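You operate a simulated robot arm through the tools that you are given. There is no shell and no other tool.

The job below is to be done with a simulated robot arm. You get a single attempt, and the scene is never put back.

TASK
Put things in order on the top of the yellow edged table. At the end: the small red brush stands where the purple bottle (marked "GREASE") stood; the folded pale yellow cloth stands on top of the brown closed carton; the purple bottle stands where the folded pale yellow cloth stood; the green block stands where the small red brush stood; whatever was shut is shut again. Leave all else as you found it, and nothing knocked over.

The check looks at the end state, three seconds after you hand in, the way a careful person would. Anything else that was tipped, shoved, dropped, spilled or broken makes it a failure. Flat cloth is picked up by pressing the open fingertips on it (5 to 10 N) and closing them slowly along it; thin cloth reads only 2 to 8 mm in the jaws.

THE ROBOT
A 7-joint arm with a two-finger parallel gripper, fixed in place. Base frame: the origin is on the floor under the middle of its stand, x ahead of it, y to its left, z up; the work surface is at about z = 860. Lengths are in mm, angles in degrees, forces in N, time in s.
With the tool pointing down near the work surface it reaches from about 240 to 680 mm from the base axis. Its first joint turns from -66.0 to 66.0 degrees. Payload 2.4 kg.
Tool frame: the origin (TCP) lies between the finger pads and is the grasp point; the fingertips stand 30 mm ahead of it; z points along the fingers, y is the line along which they close. The gripper opens to 94 mm. The fingers are 28 mm wide and 10 mm thick; the gripper's body (50 by 96 mm) begins 55 mm behind the TCP.
Orientation is that of the tool frame in the base frame, as a unit quaternion [x, y, z, w]. With the fingers straight down and closing along the base's y, the tool's x points along the base's -x, its y along +y and its z along -z.

THE INTERFACE
- The arm moves only by the tool drive_tool. Its argument "motion" is a list that holds one entry, the list of rows, each a list of 7 numbers: the shift along the tool's x, y, z in mm, then the turn, a rotation vector about the tool's x, y, z in rad, then the finger opening in mm, from 0 to 94. In form: [[[tx, ty, tz, ax, ay, az, fingers], ...]]. A call has 1 to 20 rows; each row is the pose to reach, as a shift and turn from the pose commanded when the call began, along the tool's axes at that moment. Each row takes 0.2 s and may step no farther than 50 mm and 8.6 degrees from the row before; otherwise, or with a gripper value out of range, the whole call is refused. A pose out of reach is approached as far as the arm can. The call stops where the force on the tool passes 40 N (or 10 N more than at its start, if that is more) or the arm is blocked; 0.2 s more then pass. Each finger travels about 153 mm/s and halts on what it meets, pressing with about 29 N; the grip force reading is that of the motor and also rises with nothing between the fingers. The clock runs only during rows and for 0.2 s after the last one: add rows that repeat a pose to give the fingers time. The reply holds the time, the measured pose of the TCP, the force on the tool along the base axes, the opening and the grip force, in the units named above and with some noise, with the torque about the TCP (base axes, N m) and any sound that the robot's microphone picked up, and new pictures: "pictures" is both (left out), scene, wrist or none.
- Cameras (640 x 400 px; columns grow to the right, rows downward): "scene" is fixed at [29.1, 469.9, 1469]; the picture's right is [-0.87, -0.49, 0.00], its down [-0.23, 0.41, -0.89] and it looks along [0.43, -0.77, -0.47] (base axes); focal length 349 px, centre (320, 200). "wrist" rides on the gripper at [76, 14, -103] in the tool frame; the picture's right is [-0.18, 0.98, 0.00], its down [-0.75, -0.14, -0.64] and it looks along [-0.63, -0.12, 0.77] (tool axes); focal length 243 px, centre (320, 200). There is no depth. A picture from a camera that has moved, and an enlarged one, comes with that camera's place and axes in the base frame and with its lens. The place of the scene camera against the robot may be out by one fixed shift of up to 25 mm in any direction.
- enlarge(camera, box): a new picture of the part [left, top, right, bottom] of that camera's present view, enlarged. It takes no simulated time.
- sign_off(): hands the job in; it is judged then, once.

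Nothing tells you positions but the pictures and the camera data. Unless the task says otherwise, let go and move clear before handing in.

The tools are called after "Request:" as a command line: name --argument value ..., lists and objects as JSON in quotes. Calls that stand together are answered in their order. drive_tool: Moves the arm, as the interface text tells. Its arguments: {"type":"object","properties":{"motion":{"type":"array","items":{"type":"array","items":{"type":"array","items":{"type":"number"}}}},"pictures":{"type":"string","enum":["both","scene","wrist","none"]}},"required":["motion"]} The other tools are called the same way: enlarge (camera, box) takes an enlarged picture of a part of a camera's view; sign_off () hands the job in.

At the start:

```text
clock: 0.0
tcp_pos: [262.2, -331.7, 1203.8]
ee_rot: [0.0, 1.0, 0.0, 0.0]
contact_force: [-0.2, 0.2, 0.3]
ft_torque: [-0.02, 0.04, 0.0]
gripper_width: 94.0
grip_force: 0.1
```

scene: 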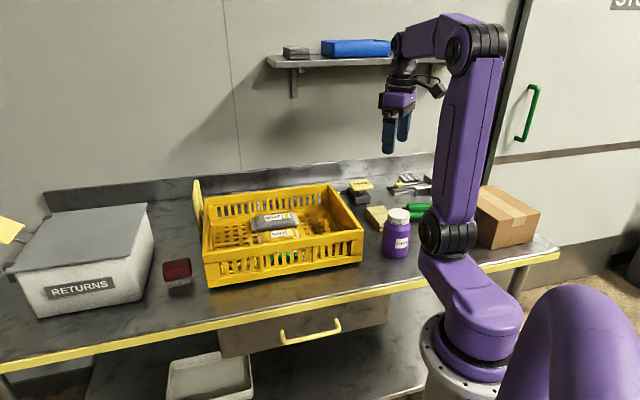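
wrist: 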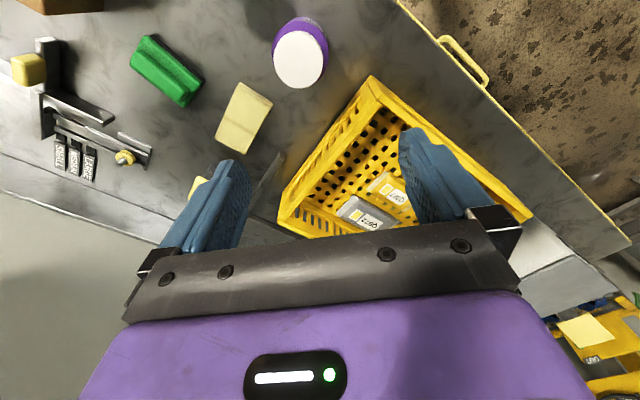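

I see a table with a RETURNS bin, a yellow basket, a red item (possibly the brush), a purple bottle, a pale yellow cloth, a green block and a brown carton. I'll enlarge the views to identify each one before moving.

Request:
enlarge --camera "scene" --box '[320, 160, 560, 310]'

Request:
enlarge --camera "scene" --box '[0, 170, 240, 320]'

Request:
enlarge --camera "wrist" --box '[0, 0, 320, 200]'

Request:
enlarge --camera "scene" --box '[180, 160, 380, 300]'

```text
2.67 times, centred on (440, 235) of scene
camera zoom: at [29.1, 469.9, 1469.0], right [-0.87, -0.49, 0.0], down [-0.23, 0.41, -0.89], along [0.43, -0.77, -0.47], focal length 932 px, centre (0, 107)
```

zoom: 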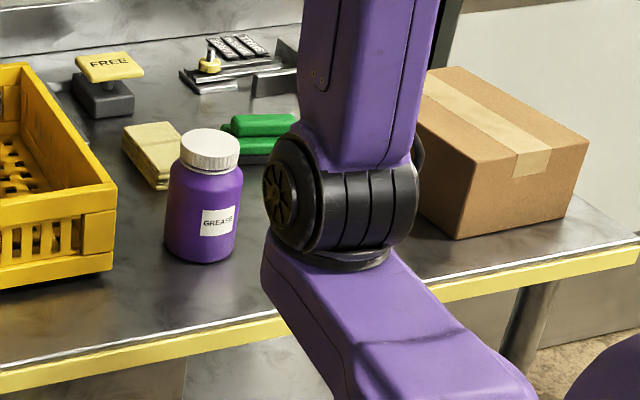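

```text
2.67 times, centred on (120, 245) of scene
camera zoom: at [29.1, 469.9, 1469.0], right [-0.87, -0.49, 0.0], down [-0.23, 0.41, -0.89], along [0.43, -0.77, -0.47], focal length 932 px, centre (853, 80)
```

zoom: 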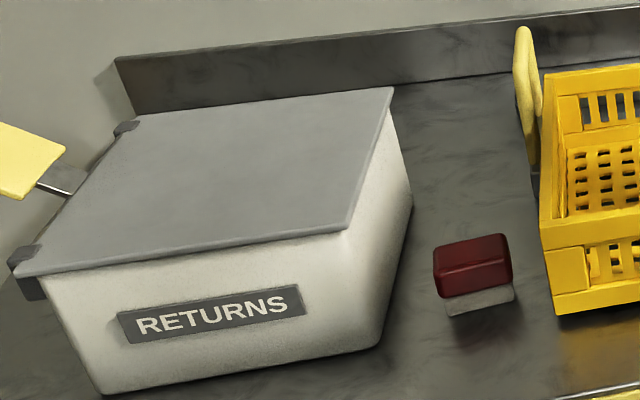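

```text
2.00 times, centred on (160, 100) of wrist
camera zoom: at [186.6, -317.1, 1307.0], right [0.18, 0.98, 0.0], down [0.75, -0.14, 0.64], along [0.63, -0.12, -0.77], focal length 485 px, centre (640, 400)
```

zoom: 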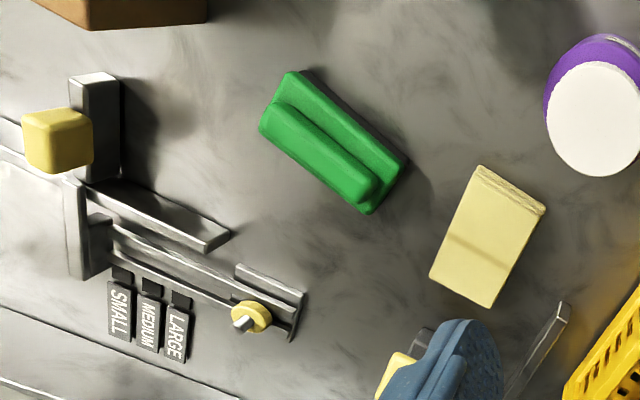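

```text
2.86 times, centred on (280, 230) of scene
camera zoom: at [29.1, 469.9, 1469.0], right [-0.87, -0.49, 0.0], down [-0.23, 0.41, -0.89], along [0.43, -0.77, -0.47], focal length 998 px, centre (434, 114)
```

zoom: 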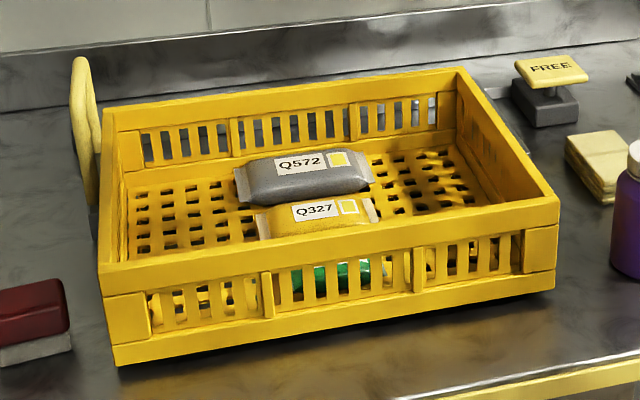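

The cloth, bottle, green block and carton are at the near right of the table. The red brush is between the RETURNS bin and the basket. I'll zoom in on a few more parts before planning the moves.

Request:
enlarge --camera "wrist" --box '[480, 240, 640, 400]'

Request:
enlarge --camera "scene" --box '[340, 165, 460, 240]'

Request:
enlarge --camera "wrist" --box '[80, 20, 280, 145]'

Request:
enlarge --camera "scene" --box '[130, 240, 230, 302]'

```text
2.50 times, centred on (560, 320) of wrist
camera zoom: at [186.6, -317.1, 1307.0], right [0.18, 0.98, 0.0], down [0.75, -0.14, 0.64], along [0.63, -0.12, -0.77], focal length 606 px, centre (-280, -100)
```

zoom: 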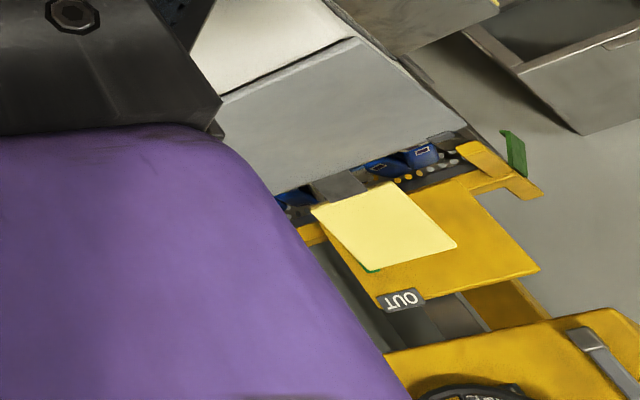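

```text
5.33 times, centred on (400, 202) of scene
camera zoom: at [29.1, 469.9, 1469.0], right [-0.87, -0.49, 0.0], down [-0.23, 0.41, -0.89], along [0.43, -0.77, -0.47], focal length 1864 px, centre (-107, 187)
```

zoom: 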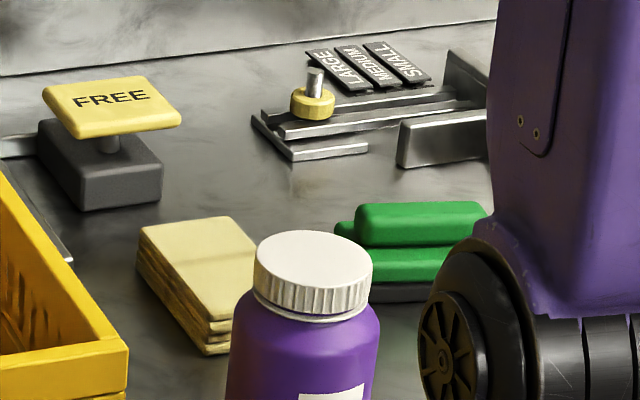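

```text
3.20 times, centred on (180, 82) of wrist
camera zoom: at [186.6, -317.1, 1307.0], right [0.18, 0.98, 0.0], down [0.75, -0.14, 0.64], along [0.63, -0.12, -0.77], focal length 776 px, centre (768, 576)
```

zoom: 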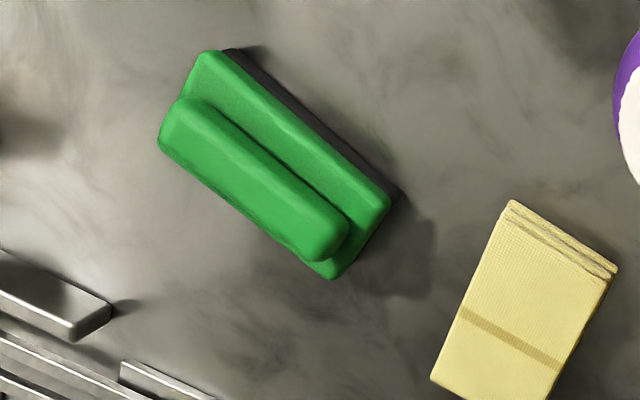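

```text
6.40 times, centred on (180, 271) of scene
camera zoom: at [29.1, 469.9, 1469.0], right [-0.87, -0.49, 0.0], down [-0.23, 0.41, -0.89], along [0.43, -0.77, -0.47], focal length 2236 px, centre (1216, -254)
```

zoom: 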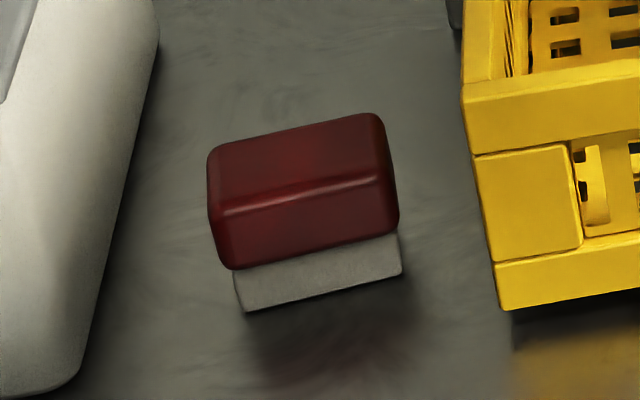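

The layout is clear: the cloth is about 60×115 mm and lines up with the table, near (333,-486). I'll turn the tool 45° to match the table axes and look again.

Request:
drive_tool --motion '[[[0, 0, 0, 0, 0, 0.13, 94], [0, 0, 0, 0, 0, 0.26, 94], [0, 0, 0, 0, 0, 0.39, 94], [0, 0, 0, 0, 0, 0.52, 94], [0, 0, 0, 0, 0, 0.65, 94], [0, 0, 0, 0, 0, 0.7854, 94], [0, 0, 0, 0, 0, 0.7854, 94]]]' --pictures "both"

```text
clock: 1.6
tcp_pos: [262.9, -331.6, 1204.4]
ee_rot: [0.384, 0.924, 0.0, 0.0]
contact_force: [-0.7, -0.6, 1.2]
ft_torque: [0.01, 0.03, -0.01]
gripper_width: 93.8
grip_force: 0.0
camera wrist: at [218.9, -267.5, 1307.4], right [0.83, 0.56, 0.0], down [0.43, -0.63, 0.64], along [0.36, -0.53, -0.77], focal length 243 px, centre (320, 200)
```

scene: 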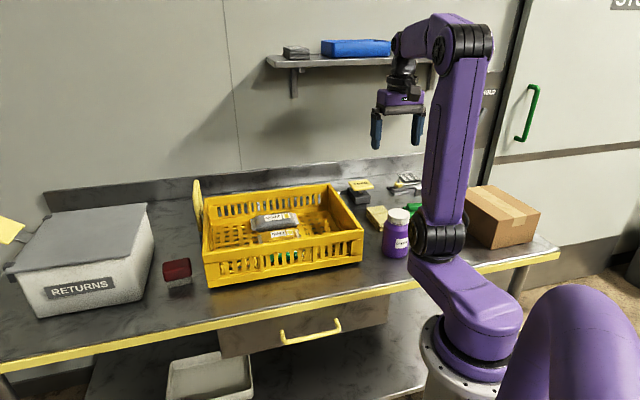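
wrist: 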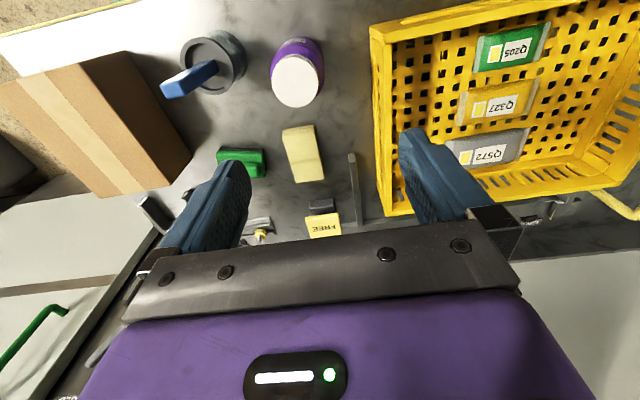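

A round dish with a blue handle stands between the bottle and the carton, so I need to steer clear of it. I'll zoom in to get accurate geometry.

Request:
enlarge --camera "wrist" --box '[0, 20, 200, 220]'

Request:
enlarge --camera "wrist" --box '[150, 20, 350, 140]'

Request:
enlarge --camera "wrist" --box '[190, 120, 390, 245]'

```text
2.00 times, centred on (100, 120) of wrist
camera zoom: at [218.9, -267.5, 1307.4], right [0.83, 0.56, 0.0], down [0.43, -0.63, 0.64], along [0.36, -0.53, -0.77], focal length 485 px, centre (760, 360)
```

zoom: 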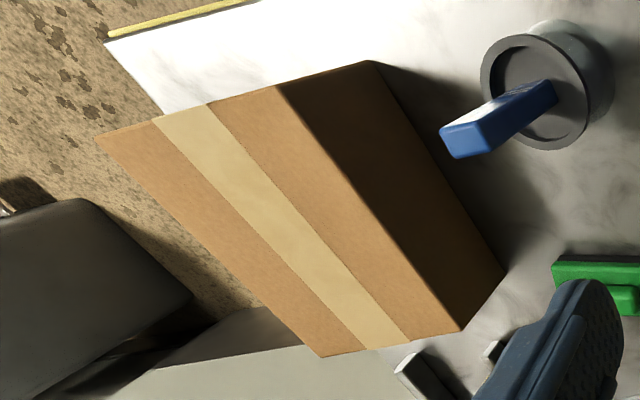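

```text
3.20 times, centred on (250, 80) of wrist
camera zoom: at [218.9, -267.5, 1307.4], right [0.83, 0.56, 0.0], down [0.43, -0.63, 0.64], along [0.36, -0.53, -0.77], focal length 776 px, centre (544, 584)
```

zoom: 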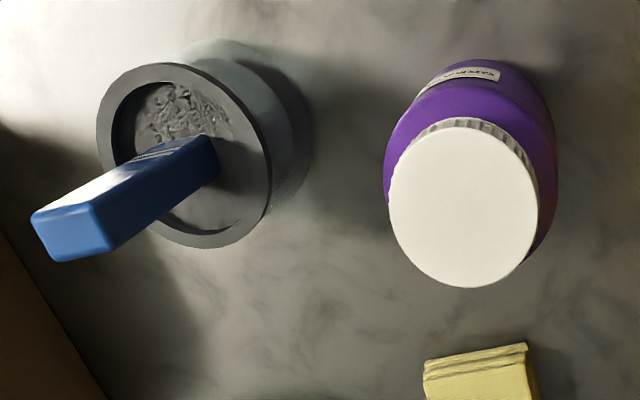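

```text
3.20 times, centred on (290, 182) of wrist
camera zoom: at [218.9, -267.5, 1307.4], right [0.83, 0.56, 0.0], down [0.43, -0.63, 0.64], along [0.36, -0.53, -0.77], focal length 776 px, centre (416, 256)
```

zoom: 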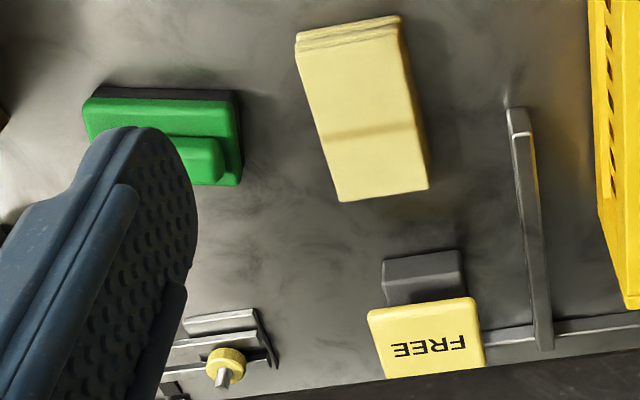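

I make the carton top about z≈960, with n (table depth) 352–550 and l (lateral) −347 to −491. It is far to the side, so I'll check with the empty hand, held high, that the arm can reach above it.

Request:
drive_tool --motion '[[[-4, -46, 0, 0, 0, 0, 94], [-8, -92, 0, 0, 0, 0, 94], [-12, -138, 0, 0, 0, 0, 94], [-16, -184, 0, 0, 0, 0, 94], [-20, -230, 0, 0, 0, 0, 94], [-24, -276, 0, 0, 0, 0, 94], [-28, -322, 0, 0, 0, 0, 94], [-31, -350, 0, 0, 0, 0, 94], [-31, -350, 0, 0, 0, 0, 94], [-31, -350, 0, 0, 0, 0, 94]]]' --pictures "both"

```text
clock: 3.8
tcp_pos: [38.2, -604.2, 1205.1]
ee_rot: [0.382, 0.924, 0.0, 0.0]
contact_force: [0.1, 0.4, 0.4]
ft_torque: [0.0, 0.02, 0.03]
gripper_width: 94.1
grip_force: 0.0
camera wrist: at [-6.3, -539.0, 1308.2], right [0.83, 0.56, 0.0], down [0.43, -0.63, 0.64], along [0.36, -0.53, -0.77], focal length 243 px, centre (320, 200)
```

scene: 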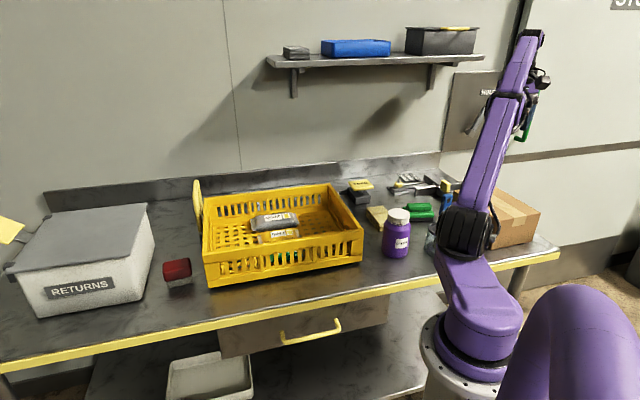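
wrist: 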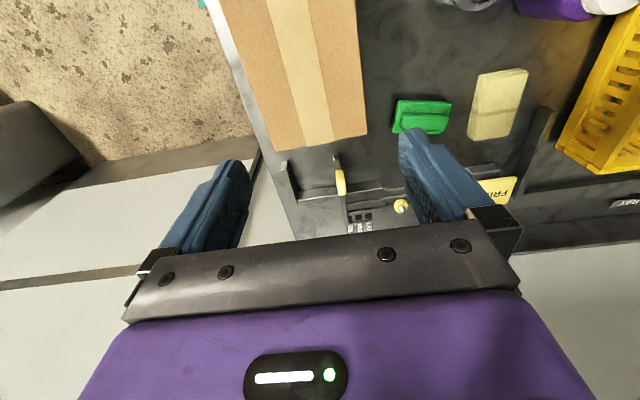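

The arm reaches above the carton, so that is settled. Now I'll go to the near side of the cloth for a closer look.

Request:
drive_tool --motion '[[[-7, 42, 0, 0, 0, 0, 94], [-14, 84, 0, 0, 0, 0, 94], [-21, 126, 0, 0, 0, 0, 94], [-28, 168, 0, 0, 0, 0, 94], [-35, 210, 0, 0, 0, 0, 94], [-42, 252, 0, 0, 0, 0, 94], [-46, 292, 0, 0, 0, 0, 94], [-46, 292, 40, 0, 0, 0, 94], [-46, 292, 80, 0, 0, 0, 94], [-46, 292, 120, 0, 0, 0, 94], [-46, 292, 120, 0, 0, 0, 94], [-46, 292, 120, 0, 0, 0, 94]]]' --pictures "both"

```text
clock: 6.4
tcp_pos: [276.4, -429.6, 1082.6]
ee_rot: [0.383, 0.924, 0.001, 0.001]
contact_force: [-0.4, -0.6, 0.1]
ft_torque: [-0.01, 0.01, -0.03]
gripper_width: 93.9
grip_force: 0.0
camera wrist: at [232.5, -364.9, 1185.1], right [0.83, 0.56, 0.0], down [0.43, -0.63, 0.64], along [0.36, -0.53, -0.77], focal length 243 px, centre (320, 200)
```

scene: 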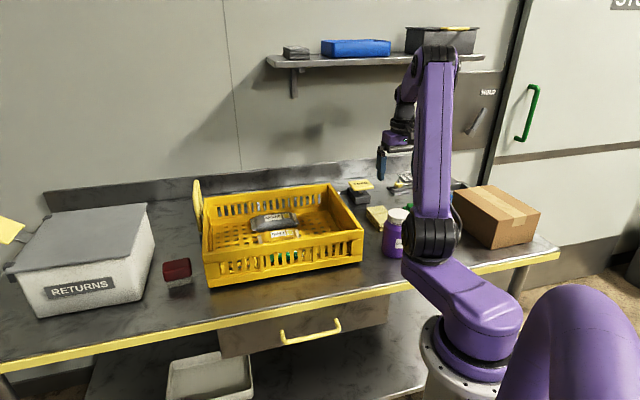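
wrist: 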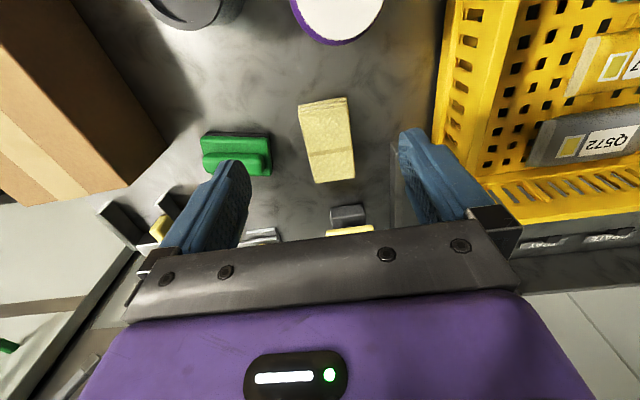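

Request:
enlarge --camera "wrist" --box '[180, 80, 380, 205]'

Request:
enlarge --camera "scene" --box '[320, 165, 480, 265]'

```text
3.20 times, centred on (280, 142) of wrist
camera zoom: at [232.5, -364.9, 1185.1], right [0.83, 0.56, 0.0], down [0.43, -0.63, 0.64], along [0.36, -0.53, -0.77], focal length 776 px, centre (448, 384)
```

zoom: 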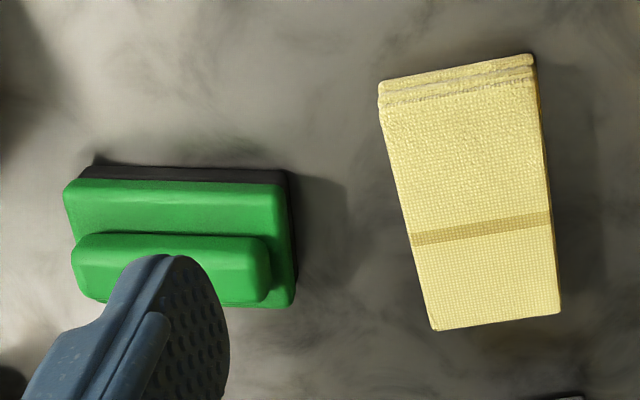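

```text
4.00 times, centred on (400, 215) of scene
camera zoom: at [29.1, 469.9, 1469.0], right [-0.87, -0.49, 0.0], down [-0.23, 0.41, -0.89], along [0.43, -0.77, -0.47], focal length 1398 px, centre (0, 140)
```

zoom: 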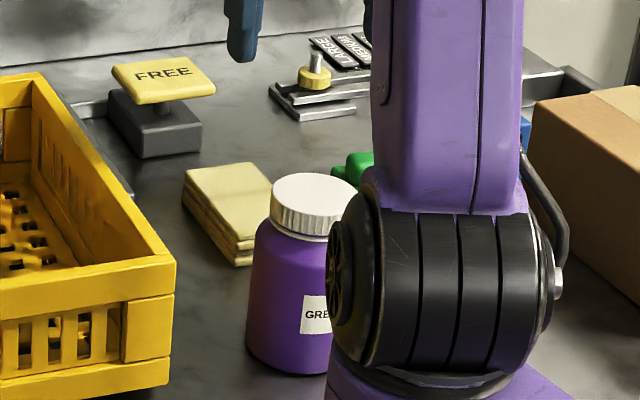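

The cloth centre is at n≈582, l≈−110, and it is 22 mm thick (top at z≈882). I'll move above it, stop just short and check the alignment.

Request:
drive_tool --motion '[[[-42, -1.4, 0, 0, 0, 0, 94], [-83, -1.4, 0, 0, 0, 0, 94], [-83, -1.4, 45, 0, 0, 0, 94], [-83, -1.4, 90, 0, 0, 0, 94], [-83, -1.4, 130, 0, 0, 0, 94], [-83, -1.4, 150, 0, 0, 0, 94], [-83, -1.4, 150, 0, 0, 0, 94], [-83, -1.4, 150, 0, 0, 0, 94]]]' --pictures "both"

```text
clock: 8.2
tcp_pos: [333.3, -488.1, 932.6]
ee_rot: [0.383, 0.924, 0.0, 0.0]
contact_force: [0.7, 1.4, 0.1]
ft_torque: [-0.03, 0.0, 0.0]
gripper_width: 93.8
grip_force: 0.1
camera wrist: at [288.5, -423.1, 1035.8], right [0.83, 0.56, 0.0], down [0.43, -0.63, 0.64], along [0.36, -0.53, -0.77], focal length 243 px, centre (320, 200)
```

scene: 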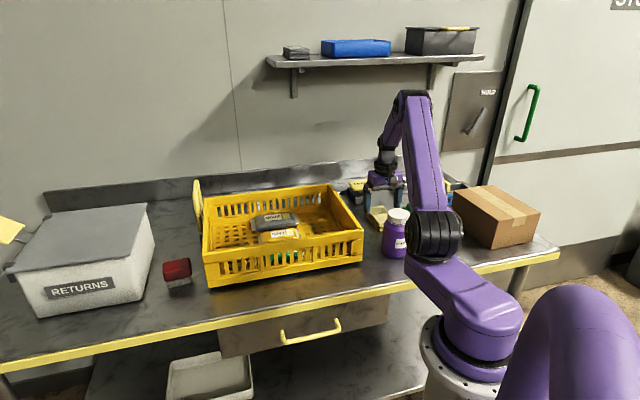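
wrist: 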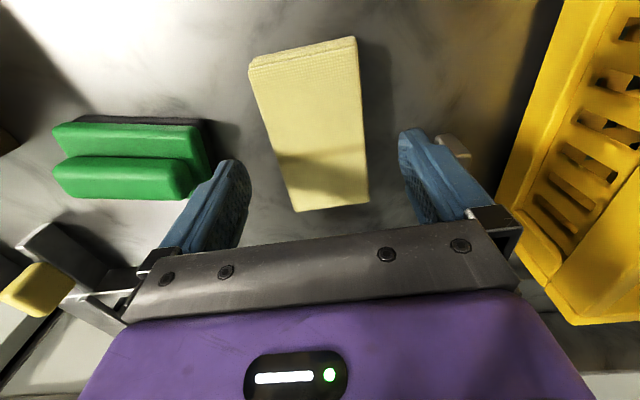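

The fingers straddle the cloth evenly. I'll go down beside it and close gently.

Request:
drive_tool --motion '[[[0, 0, 20, 0, 0, 0, 94], [0, 0, 34, 0, 0, 0, 94], [0, 0, 39, 0, 0, 0, 94], [0, 0, 39, 0, 0, 0, 94], [0, 0, 39, 0, 0, 0, 84], [0, 0, 39, 0, 0, 0, 76], [0, 0, 39, 0, 0, 0, 70], [0, 0, 39, 0, 0, 0, 64], [0, 0, 39, 0, 0, 0, 60], [0, 0, 39, 0, 0, 0, 56], [0, 0, 39, 0, 0, 0, 56]]]' --pictures "both"

```text
clock: 10.6
tcp_pos: [334.0, -487.3, 895.5]
ee_rot: [0.383, 0.924, 0.0, 0.0]
contact_force: [-1.3, 0.2, 4.3]
ft_torque: [0.05, 0.03, 0.02]
gripper_width: 63.9
grip_force: 29.2
camera wrist: at [289.5, -422.3, 997.2], right [0.83, 0.56, 0.0], down [0.43, -0.63, 0.64], along [0.36, -0.53, -0.77], focal length 243 px, centre (320, 200)
```

scene: 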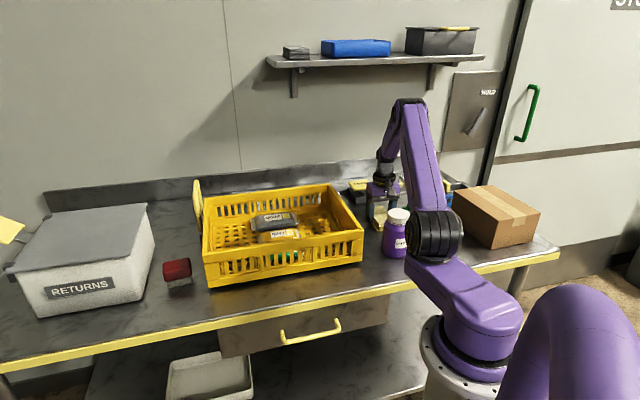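
wrist: 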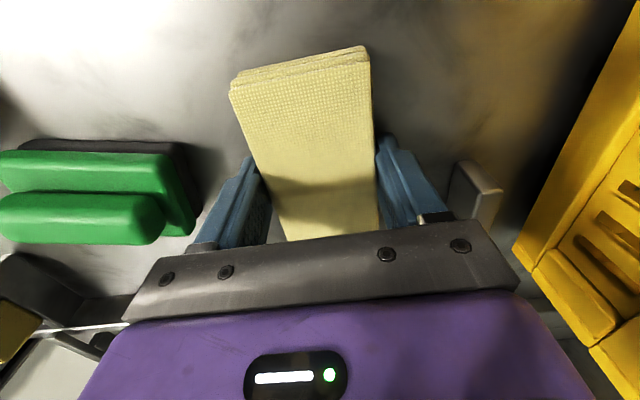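

The cloth is held at 63.9 mm with a firm grip. I'll lift it straight up and check.

Request:
drive_tool --motion '[[[0, 0, -6, 0, 0, 0, 54], [0, 0, -15, 0, 0, 0, 54], [0, 0, -40, 0, 0, 0, 54], [0, 0, -75, 0, 0, 0, 54], [0, 0, -110, 0, 0, 0, 54], [0, 0, -145, 0, 0, 0, 54], [0, 0, -180, 0, 0, 0, 54], [0, 0, -205, 0, 0, 0, 54], [0, 0, -205, 0, 0, 0, 54]]]' --pictures "both"

```text
clock: 12.6
tcp_pos: [334.1, -485.9, 1101.0]
ee_rot: [0.382, 0.924, 0.0, -0.001]
contact_force: [0.1, 0.0, -0.6]
ft_torque: [0.02, -0.01, -0.01]
gripper_width: 63.7
grip_force: 29.3
camera wrist: at [289.6, -422.0, 1203.1], right [0.83, 0.56, 0.0], down [0.43, -0.63, 0.64], along [0.36, -0.53, -0.77], focal length 243 px, centre (320, 200)
```

scene: 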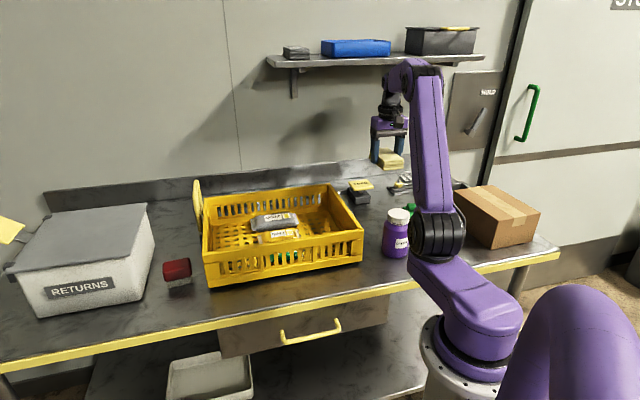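
wrist: 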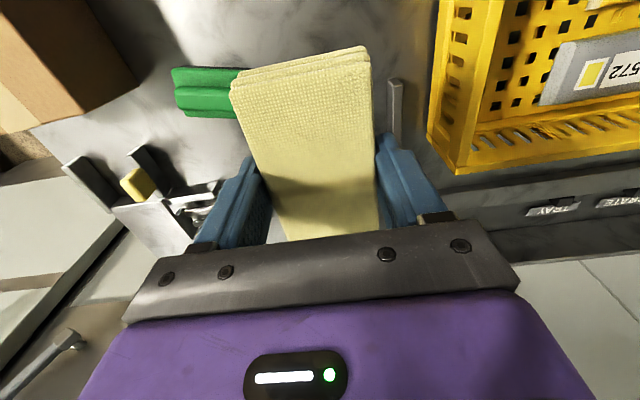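

The cloth is up cleanly. I'll carry it over to the centre of the carton.

Request:
drive_tool --motion '[[[16, -39, 0, 0, 0, 0, 54], [33, -78, 0, 0, 0, 0, 54], [49, -117, 0, 0, 0, 0, 54], [65, -156, 0, 0, 0, 0, 54], [82, -195, 0, 0, 0, 0, 54], [98, -234, 0, 0, 0, 0, 54], [115, -273, 0, 0, 0, 0, 54], [131, -312, 0, 0, 0, 0, 54], [131, -312, 35, 0, 0, 0, 54], [131, -312, 65, 0, 0, 0, 54], [131, -312, 65, 0, 0, 0, 54], [131, -312, 65, 0, 0, 0, 54]]]' --pictures "both"

```text
clock: 15.2
tcp_pos: [20.7, -616.2, 1034.6]
ee_rot: [0.382, 0.924, 0.0, 0.0]
contact_force: [0.0, 0.1, -0.8]
ft_torque: [0.0, -0.02, 0.0]
gripper_width: 63.7
grip_force: 29.3
camera wrist: at [-23.1, -551.2, 1137.6], right [0.83, 0.56, 0.0], down [0.43, -0.63, 0.64], along [0.36, -0.53, -0.77], focal length 243 px, centre (320, 200)
```

scene: 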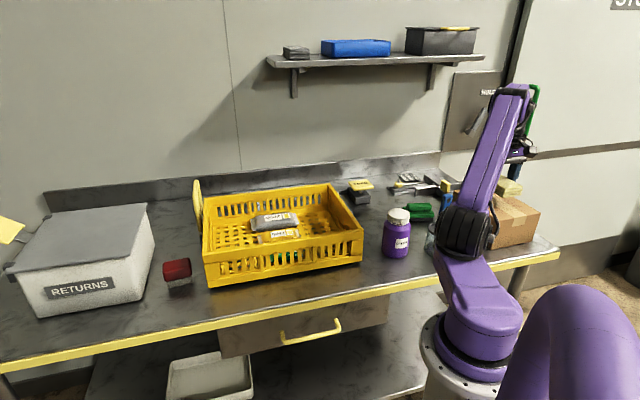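
wrist: 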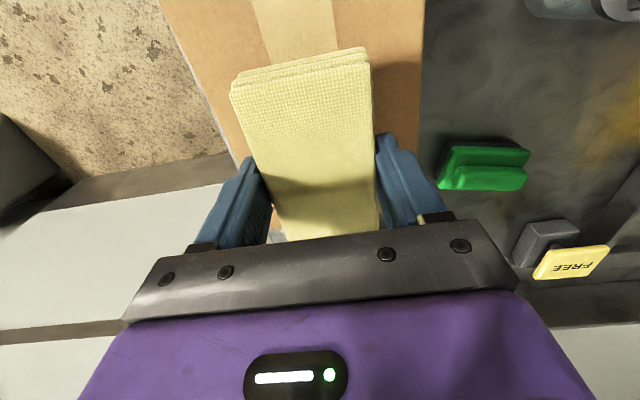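

The cloth is over the carton. Before going lower I'll check how close the elbow is to the jar.

Request:
enlarge --camera "scene" --box '[380, 140, 580, 265]'

Request:
enlarge --camera "wrist" --box '[150, 0, 550, 250]'

```text
3.20 times, centred on (480, 202) of scene
camera zoom: at [29.1, 469.9, 1469.0], right [-0.87, -0.49, 0.0], down [-0.23, 0.41, -0.89], along [0.43, -0.77, -0.47], focal length 1118 px, centre (-192, 192)
```

zoom: 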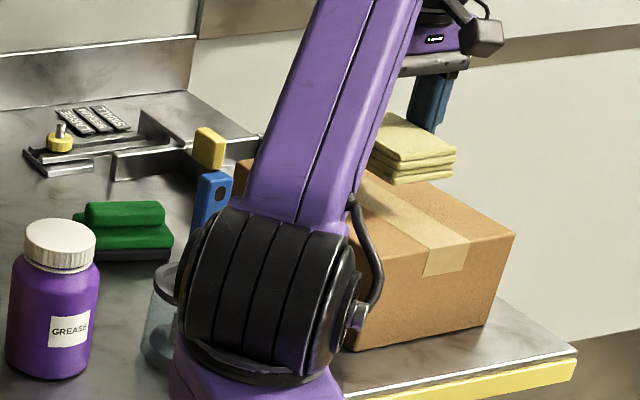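

```text
1.60 times, centred on (350, 125) of wrist
camera zoom: at [-23.1, -551.2, 1137.6], right [0.83, 0.56, 0.0], down [0.43, -0.63, 0.64], along [0.36, -0.53, -0.77], focal length 388 px, centre (272, 320)
```

zoom: 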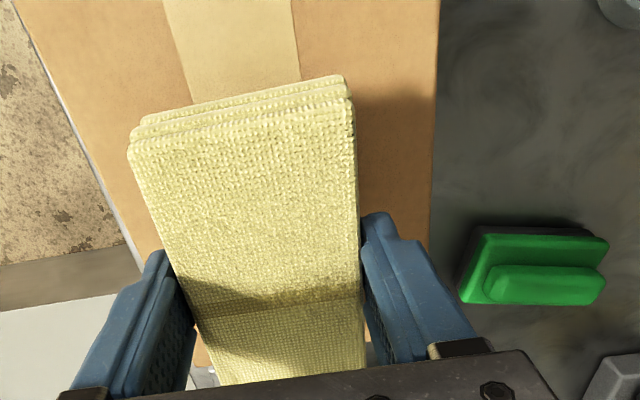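

There is plenty of clearance from the jar. I'll lower the cloth towards the carton top in small steps.

Request:
drive_tool --motion '[[[0, 0, 15, 0, 0, 0, 54], [0, 0, 28, 0, 0, 0, 54], [0, 0, 34, 0, 0, 0, 54], [0, 0, 36, 0, 0, 0, 54], [0, 0, 36, 0, 0, 0, 54]]]' --pictures "wrist"

```text
clock: 16.4
tcp_pos: [21.2, -616.4, 998.9]
ee_rot: [0.383, 0.924, 0.0, 0.0]
contact_force: [-0.6, 0.1, -0.4]
ft_torque: [0.01, 0.01, 0.04]
gripper_width: 63.8
grip_force: 28.4
camera wrist: at [-23.1, -551.1, 1102.2], right [0.83, 0.56, 0.0], down [0.43, -0.63, 0.64], along [0.36, -0.53, -0.77], focal length 243 px, centre (320, 200)
```

wrist: 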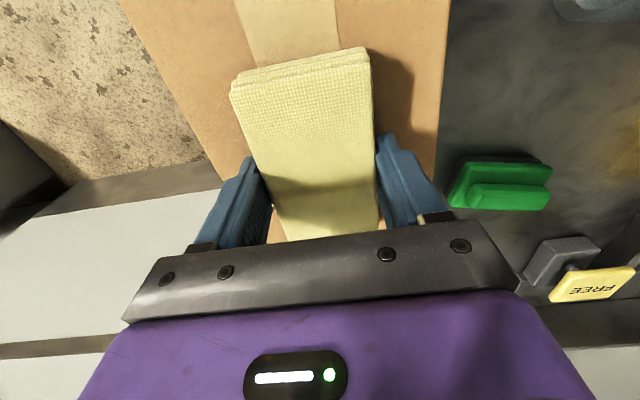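

Request:
drive_tool --motion '[[[0, 0, 2, 0, 0, 0, 54], [0, 0, 3, 0, 0, 0, 54], [0, 0, 3, 0, 0, 0, 54]]]' --pictures "none"

```text
clock: 17.2
tcp_pos: [21.5, -615.0, 995.4]
ee_rot: [0.382, 0.924, 0.0, -0.001]
contact_force: [0.0, 0.2, 0.6]
ft_torque: [0.0, -0.03, 0.02]
gripper_width: 63.9
grip_force: 29.0
```

No clear contact yet, so I'll keep going slowly.

Request:
drive_tool --motion '[[[0, 0, 1, 0, 0, 0, 54], [0, 0, 2, 0, 0, 0, 54], [0, 0, 2, 0, 0, 0, 54]]]' --pictures "none"

Request:
enlarge --camera "scene" --box '[460, 140, 580, 215]'

```text
clock: 18.0
tcp_pos: [21.1, -615.7, 995.2]
ee_rot: [0.383, 0.924, -0.001, 0.0]
contact_force: [0.6, 0.6, 5.7]
ft_torque: [0.22, -0.02, 0.01]
gripper_width: 63.7
grip_force: 28.9
```

```text
5.33 times, centred on (520, 178) of scene
camera zoom: at [29.1, 470.0, 1469.0], right [-0.87, -0.49, 0.0], down [-0.23, 0.41, -0.89], along [0.43, -0.77, -0.47], focal length 1864 px, centre (-747, 320)
```

zoom: 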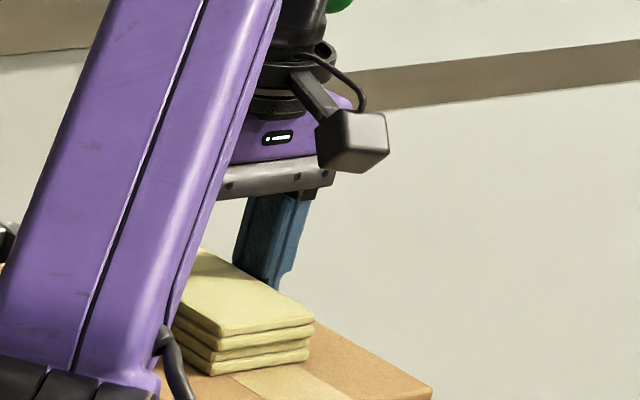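

Contact reads 5.7 N. I'll open the fingers, then rise clear.

Request:
drive_tool --motion '[[[0, 0, 0, 0, 0, 0, 68], [0, 0, 0, 0, 0, 0, 74], [0, 0, 0, 0, 0, 0, 84], [0, 0, 0, 0, 0, 0, 84], [0, 0, -15, 0, 0, 0, 84], [0, 0, -50, 0, 0, 0, 84], [0, 0, -95, 0, 0, 0, 84], [0, 0, -140, 0, 0, 0, 84], [0, 0, -180, 0, 0, 0, 84], [0, 0, -180, 0, 0, 0, 84]]]' --pictures "both"

```text
clock: 20.2
tcp_pos: [20.8, -615.6, 1175.7]
ee_rot: [0.382, 0.924, 0.0, 0.0]
contact_force: [-1.1, -0.4, 0.1]
ft_torque: [0.0, -0.03, -0.03]
gripper_width: 84.2
grip_force: 0.2
camera wrist: at [-22.9, -550.5, 1277.9], right [0.83, 0.56, 0.0], down [0.43, -0.63, 0.64], along [0.36, -0.53, -0.77], focal length 243 px, centre (320, 200)
```

scene: 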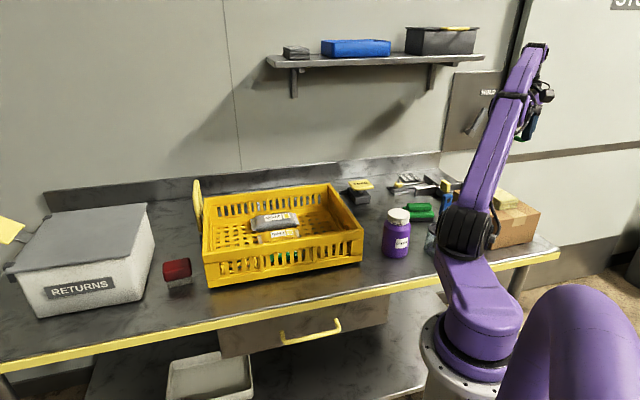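
wrist: 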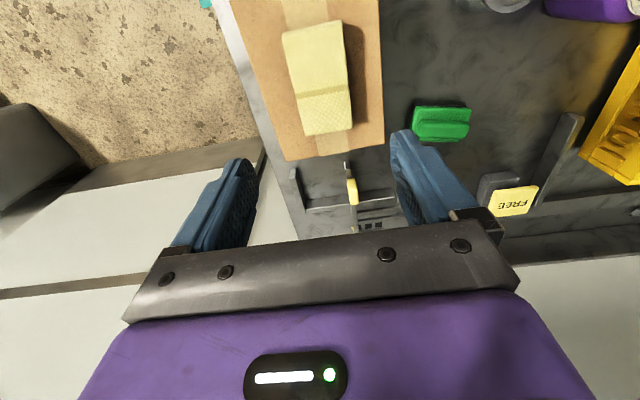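

The cloth rests squarely on the carton. Next is the bottle: I'll move to its near side, staying high over the jar, and look closely.

Request:
drive_tool --motion '[[[9, 43, 0, 0, 0, 0, 94], [18, 86, 0, 0, 0, 0, 94], [27, 129, 0, 0, 0, 0, 94], [36, 172, 0, 0, 0, 0, 94], [45, 215, 0, 0, 0, 0, 94], [54, 258, 0, 0, 0, 0, 94], [63, 301, 0, 0, 0, 0, 94], [70, 340, 0, 0, 0, 0, 94], [70, 340, 25, 0, 0, 0, 94], [70, 340, 45, 0, 0, 0, 94], [70, 340, 45, 0, 0, 0, 94], [70, 340, 45, 0, 0, 0, 94]]]' --pictures "both"

Request:
enlarge --camera "wrist" --box '[160, 40, 400, 190]'

Request:
enlarge --camera "scene" --box '[340, 165, 500, 265]'

```text
clock: 22.8
tcp_pos: [210.6, -325.0, 1128.0]
ee_rot: [0.382, 0.924, 0.0, 0.0]
contact_force: [-0.5, 0.7, 0.8]
ft_torque: [0.02, -0.01, 0.02]
gripper_width: 94.0
grip_force: 0.1
camera wrist: at [166.5, -260.5, 1230.6], right [0.83, 0.56, 0.0], down [0.43, -0.63, 0.64], along [0.36, -0.53, -0.77], focal length 243 px, centre (320, 200)
```

scene: 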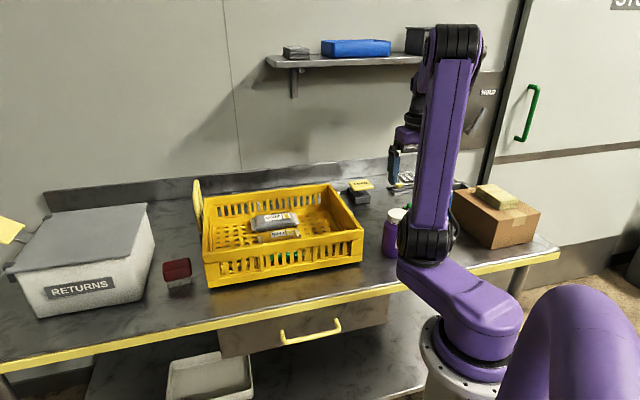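
wrist: 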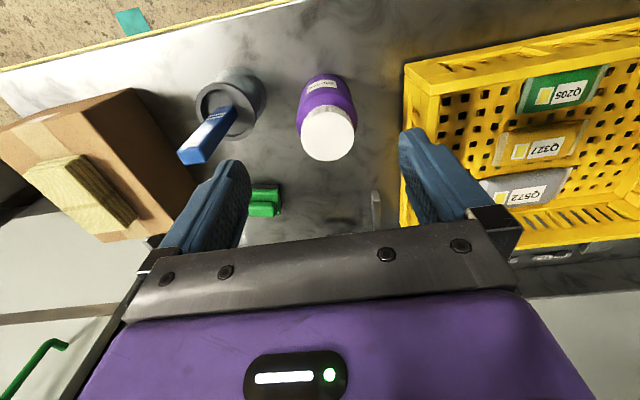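

```text
2.67 times, centred on (280, 115) of wrist
camera zoom: at [166.5, -260.5, 1230.6], right [0.83, 0.56, 0.0], down [0.43, -0.63, 0.64], along [0.36, -0.53, -0.77], focal length 647 px, centre (427, 427)
```

zoom: 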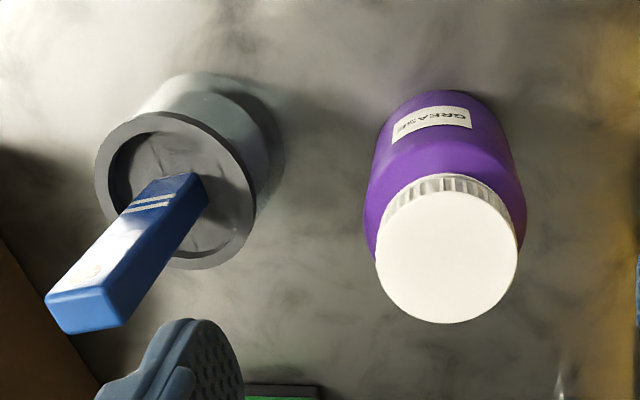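

```text
4.00 times, centred on (420, 215) of scene
camera zoom: at [29.1, 469.9, 1469.0], right [-0.87, -0.49, 0.0], down [-0.23, 0.41, -0.89], along [0.43, -0.77, -0.47], focal length 1398 px, centre (-80, 140)
```

zoom: 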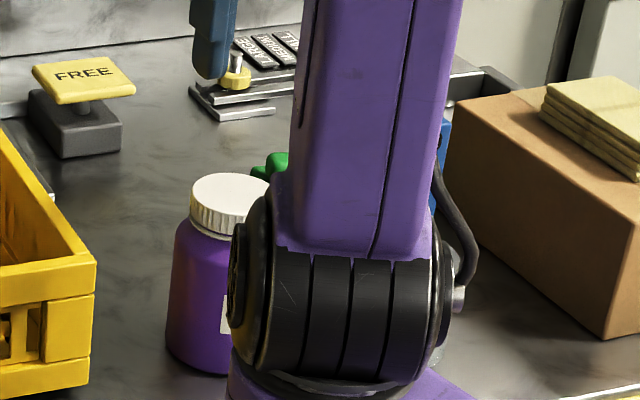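

The bottle has a body about 80 mm across and a cap about 60 mm, its top is at z≈976, and its centre is at n≈420, l≈−80. I'll move above it and stop with the fingertips around the cap.

Request:
drive_tool --motion '[[[-22, 0.9, 0, 0, 0, 0, 94], [-42, 0.9, 0, 0, 0, 0, 94], [-42, 0.9, 40, 0, 0, 0, 94], [-42, 0.9, 80, 0, 0, 0, 94], [-42, 0.9, 110, 0, 0, 0, 94], [-42, 0.9, 125, 0, 0, 0, 94], [-42, 0.9, 125, 0, 0, 0, 94], [-42, 0.9, 125, 0, 0, 0, 94]]]' --pictures "both"

Request:
enlarge --camera "wrist" --box '[120, 0, 520, 250]'

Request:
enlarge --camera "scene" --box '[340, 165, 500, 265]'

```text
clock: 24.6
tcp_pos: [242.3, -352.8, 1005.6]
ee_rot: [0.383, 0.924, 0.0, 0.001]
contact_force: [-0.3, 0.4, -0.5]
ft_torque: [-0.02, -0.01, -0.02]
gripper_width: 94.0
grip_force: 0.1
camera wrist: at [198.8, -288.7, 1107.9], right [0.83, 0.56, 0.0], down [0.43, -0.63, 0.64], along [0.36, -0.53, -0.77], focal length 243 px, centre (320, 200)
```

scene: 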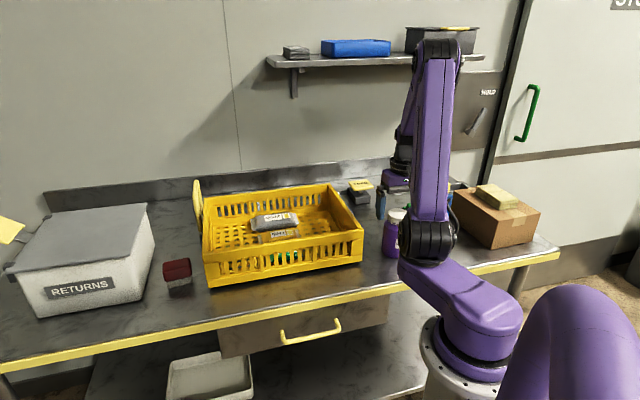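
wrist: 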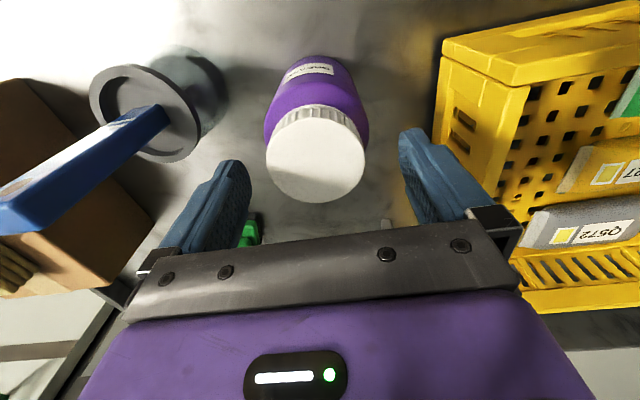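

```text
1.60 times, centred on (320, 125) of wrist
camera zoom: at [198.8, -288.7, 1107.9], right [0.83, 0.56, 0.0], down [0.43, -0.63, 0.64], along [0.36, -0.53, -0.77], focal length 388 px, centre (320, 320)
```

zoom: 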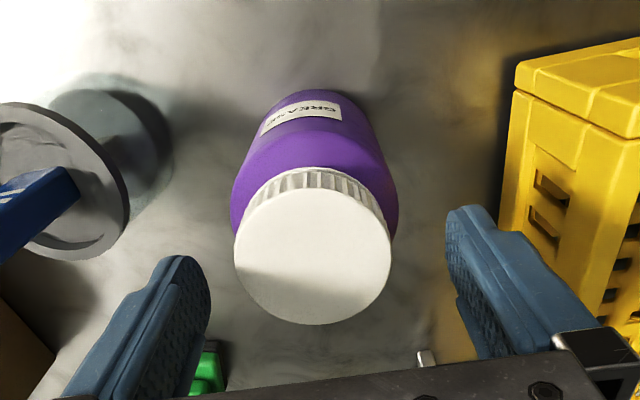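

```text
4.00 times, centred on (420, 215) of scene
camera zoom: at [29.1, 469.9, 1469.0], right [-0.87, -0.49, 0.0], down [-0.23, 0.41, -0.89], along [0.43, -0.77, -0.47], focal length 1398 px, centre (-80, 140)
```

zoom: 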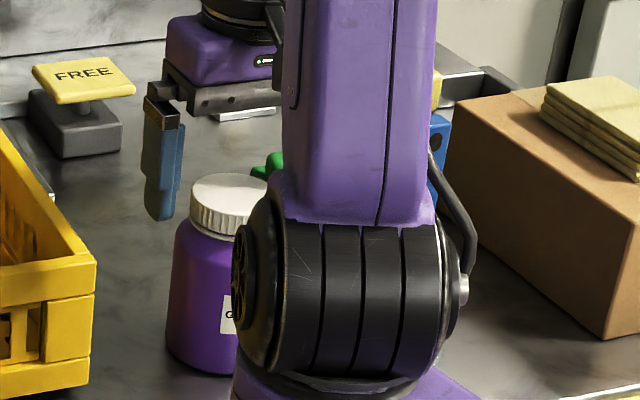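

The cap centre reads n≈421, l≈−80.8. I'll correct 2.5 mm sideways, go down around the body and close.

Request:
drive_tool --motion '[[[0, -2.5, 0, 0, 0, 0, 94], [0, -2.5, 15, 0, 0, 0, 94], [0, -2.5, 30, 0, 0, 0, 94], [0, -2.5, 45, 0, 0, 0, 94], [0, -2.5, 60, 0, 0, 0, 94], [0, -2.5, 73, 0, 0, 0, 94], [0, -2.5, 73, 0, 0, 0, 94], [0, -2.5, 73, 0, 0, 0, 94]]]' --pictures "both"

Request:
enlarge --camera "scene" --box '[340, 165, 500, 265]'

```text
clock: 26.4
tcp_pos: [240.5, -355.1, 931.0]
ee_rot: [0.384, 0.923, 0.0, 0.0]
contact_force: [0.2, 0.1, 0.2]
ft_torque: [0.01, 0.0, 0.01]
gripper_width: 93.8
grip_force: 0.1
camera wrist: at [196.1, -291.4, 1034.2], right [0.83, 0.56, 0.0], down [0.43, -0.63, 0.64], along [0.36, -0.53, -0.77], focal length 243 px, centre (320, 200)
```

scene: 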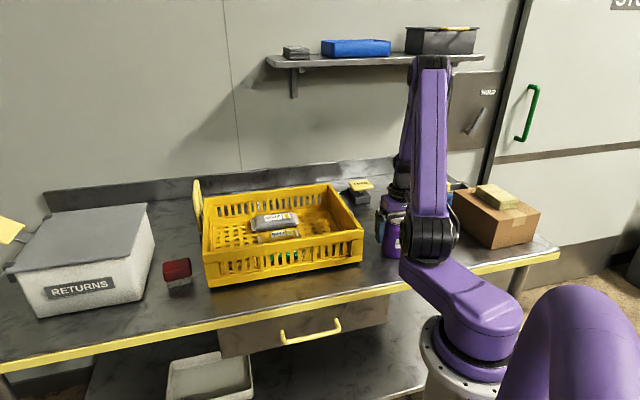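
wrist: 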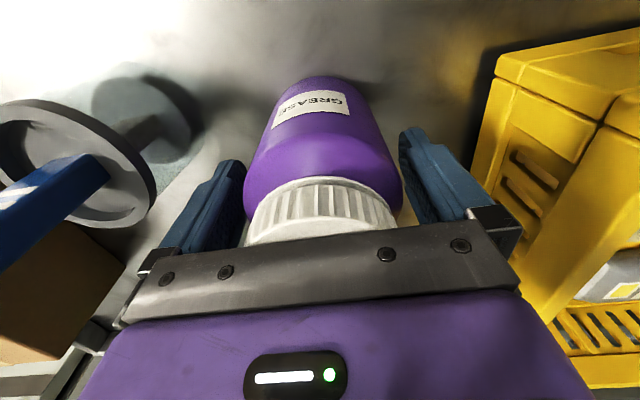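

```text
4.00 times, centred on (420, 215) of scene
camera zoom: at [29.1, 469.9, 1469.0], right [-0.87, -0.49, 0.0], down [-0.23, 0.41, -0.89], along [0.43, -0.77, -0.47], focal length 1398 px, centre (-80, 140)
```

zoom: 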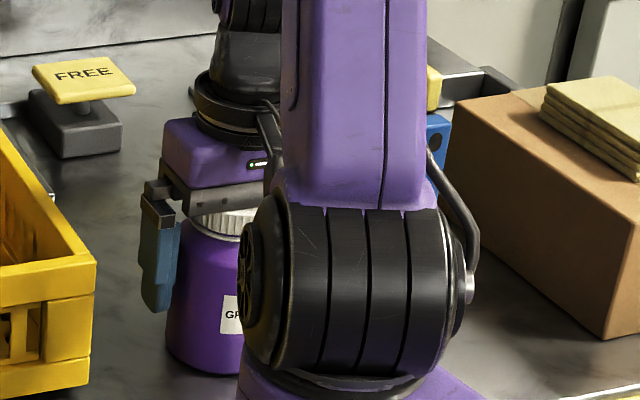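

The fingers are around the body with no contact. I'll close the grip.

Request:
drive_tool --motion '[[[0, 0, 0, 0, 0, 0, 88], [0, 0, 0, 0, 0, 0, 84], [0, 0, 0, 0, 0, 0, 81], [0, 0, 0, 0, 0, 0, 78], [0, 0, 0, 0, 0, 0, 74], [0, 0, 0, 0, 0, 0, 72], [0, 0, 0, 0, 0, 0, 72]]]' --pictures "wrist"

```text
clock: 28.0
tcp_pos: [240.0, -356.2, 932.6]
ee_rot: [0.383, 0.924, 0.0, -0.001]
contact_force: [1.7, 1.6, 1.8]
ft_torque: [-0.03, 0.06, 0.0]
gripper_width: 73.9
grip_force: 29.0
camera wrist: at [196.2, -291.3, 1034.4], right [0.83, 0.56, 0.0], down [0.43, -0.63, 0.64], along [0.36, -0.53, -0.77], focal length 243 px, centre (320, 200)
```

wrist: 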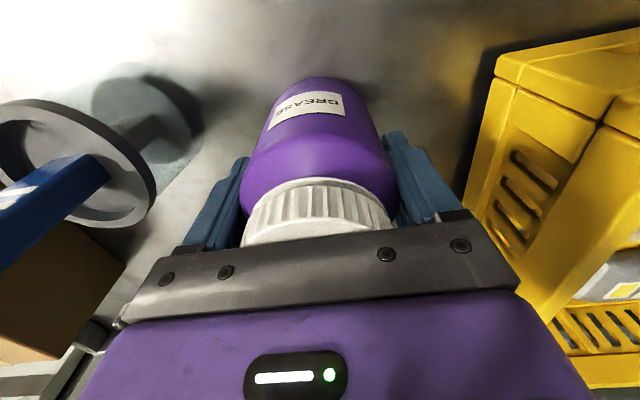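

The bottle is gripped at 74 mm. I'll lift it and check that it holds.

Request:
drive_tool --motion '[[[0, 0, -5, 0, 0, 0, 66], [0, 0, -15, 0, 0, 0, 66], [0, 0, -35, 0, 0, 0, 66], [0, 0, -60, 0, 0, 0, 66], [0, 0, -85, 0, 0, 0, 66], [0, 0, -100, 0, 0, 0, 66], [0, 0, -100, 0, 0, 0, 66]]]' --pictures "both"

```text
clock: 29.6
tcp_pos: [241.6, -356.1, 1033.8]
ee_rot: [0.383, 0.924, 0.0, 0.0]
contact_force: [0.1, 0.8, -4.5]
ft_torque: [0.04, 0.01, 0.0]
gripper_width: 73.8
grip_force: 29.0
camera wrist: at [196.5, -292.1, 1134.8], right [0.83, 0.56, 0.0], down [0.43, -0.63, 0.64], along [0.36, -0.53, -0.77], focal length 243 px, centre (320, 200)
```

scene: 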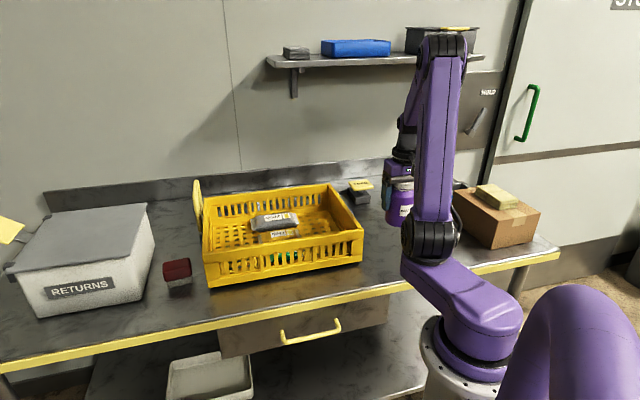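
wrist: 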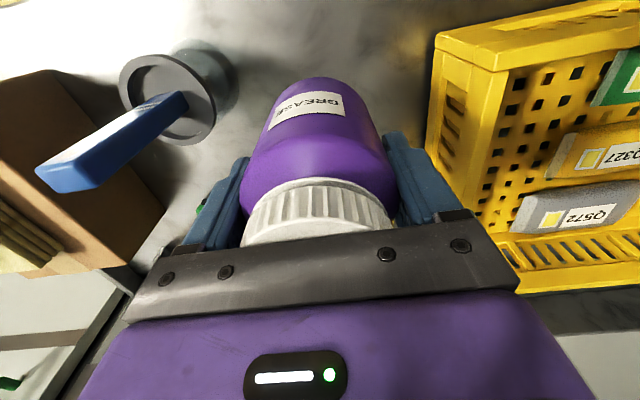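

The bottle is held, weighing about 4.5 N. I'll carry it to where the cloth stood.

Request:
drive_tool --motion '[[[-40, -7, 0, 0, 0, 0, 66], [-80, -14, 0, 0, 0, 0, 66], [-120, -22, 0, 0, 0, 0, 66], [-160.5, -29, 0, 0, 0, 0, 66], [-160.5, -29, 0, 0, 0, 0, 66], [-160.5, -29, 30, 0, 0, 0, 66], [-160.5, -29, 60, 0, 0, 0, 66], [-160.5, -29, 85, 0, 0, 0, 66], [-160.5, -29, 85, 0, 0, 0, 66], [-160.5, -29, 85, 0, 0, 0, 66]]]' --pictures "both"

```text
clock: 31.8
tcp_pos: [334.0, -489.3, 948.3]
ee_rot: [0.383, 0.924, 0.0, 0.0]
contact_force: [-0.3, -0.2, -3.8]
ft_torque: [0.0, 0.01, 0.0]
gripper_width: 73.8
grip_force: 29.2
camera wrist: at [290.6, -425.1, 1051.4], right [0.83, 0.56, 0.0], down [0.43, -0.63, 0.64], along [0.36, -0.53, -0.77], focal length 243 px, centre (320, 200)
```

scene: 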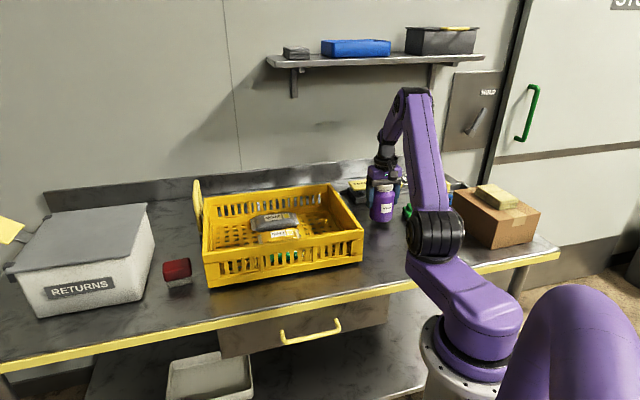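
wrist: 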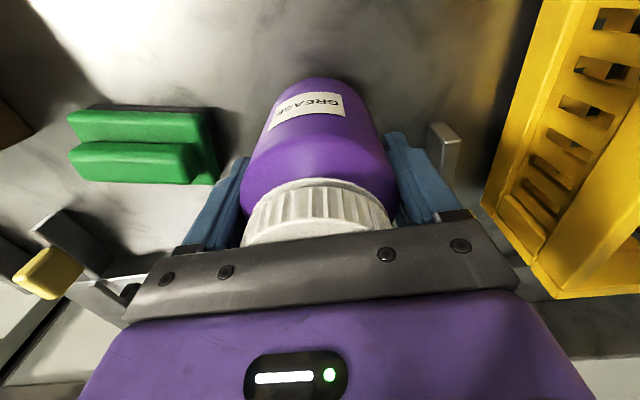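

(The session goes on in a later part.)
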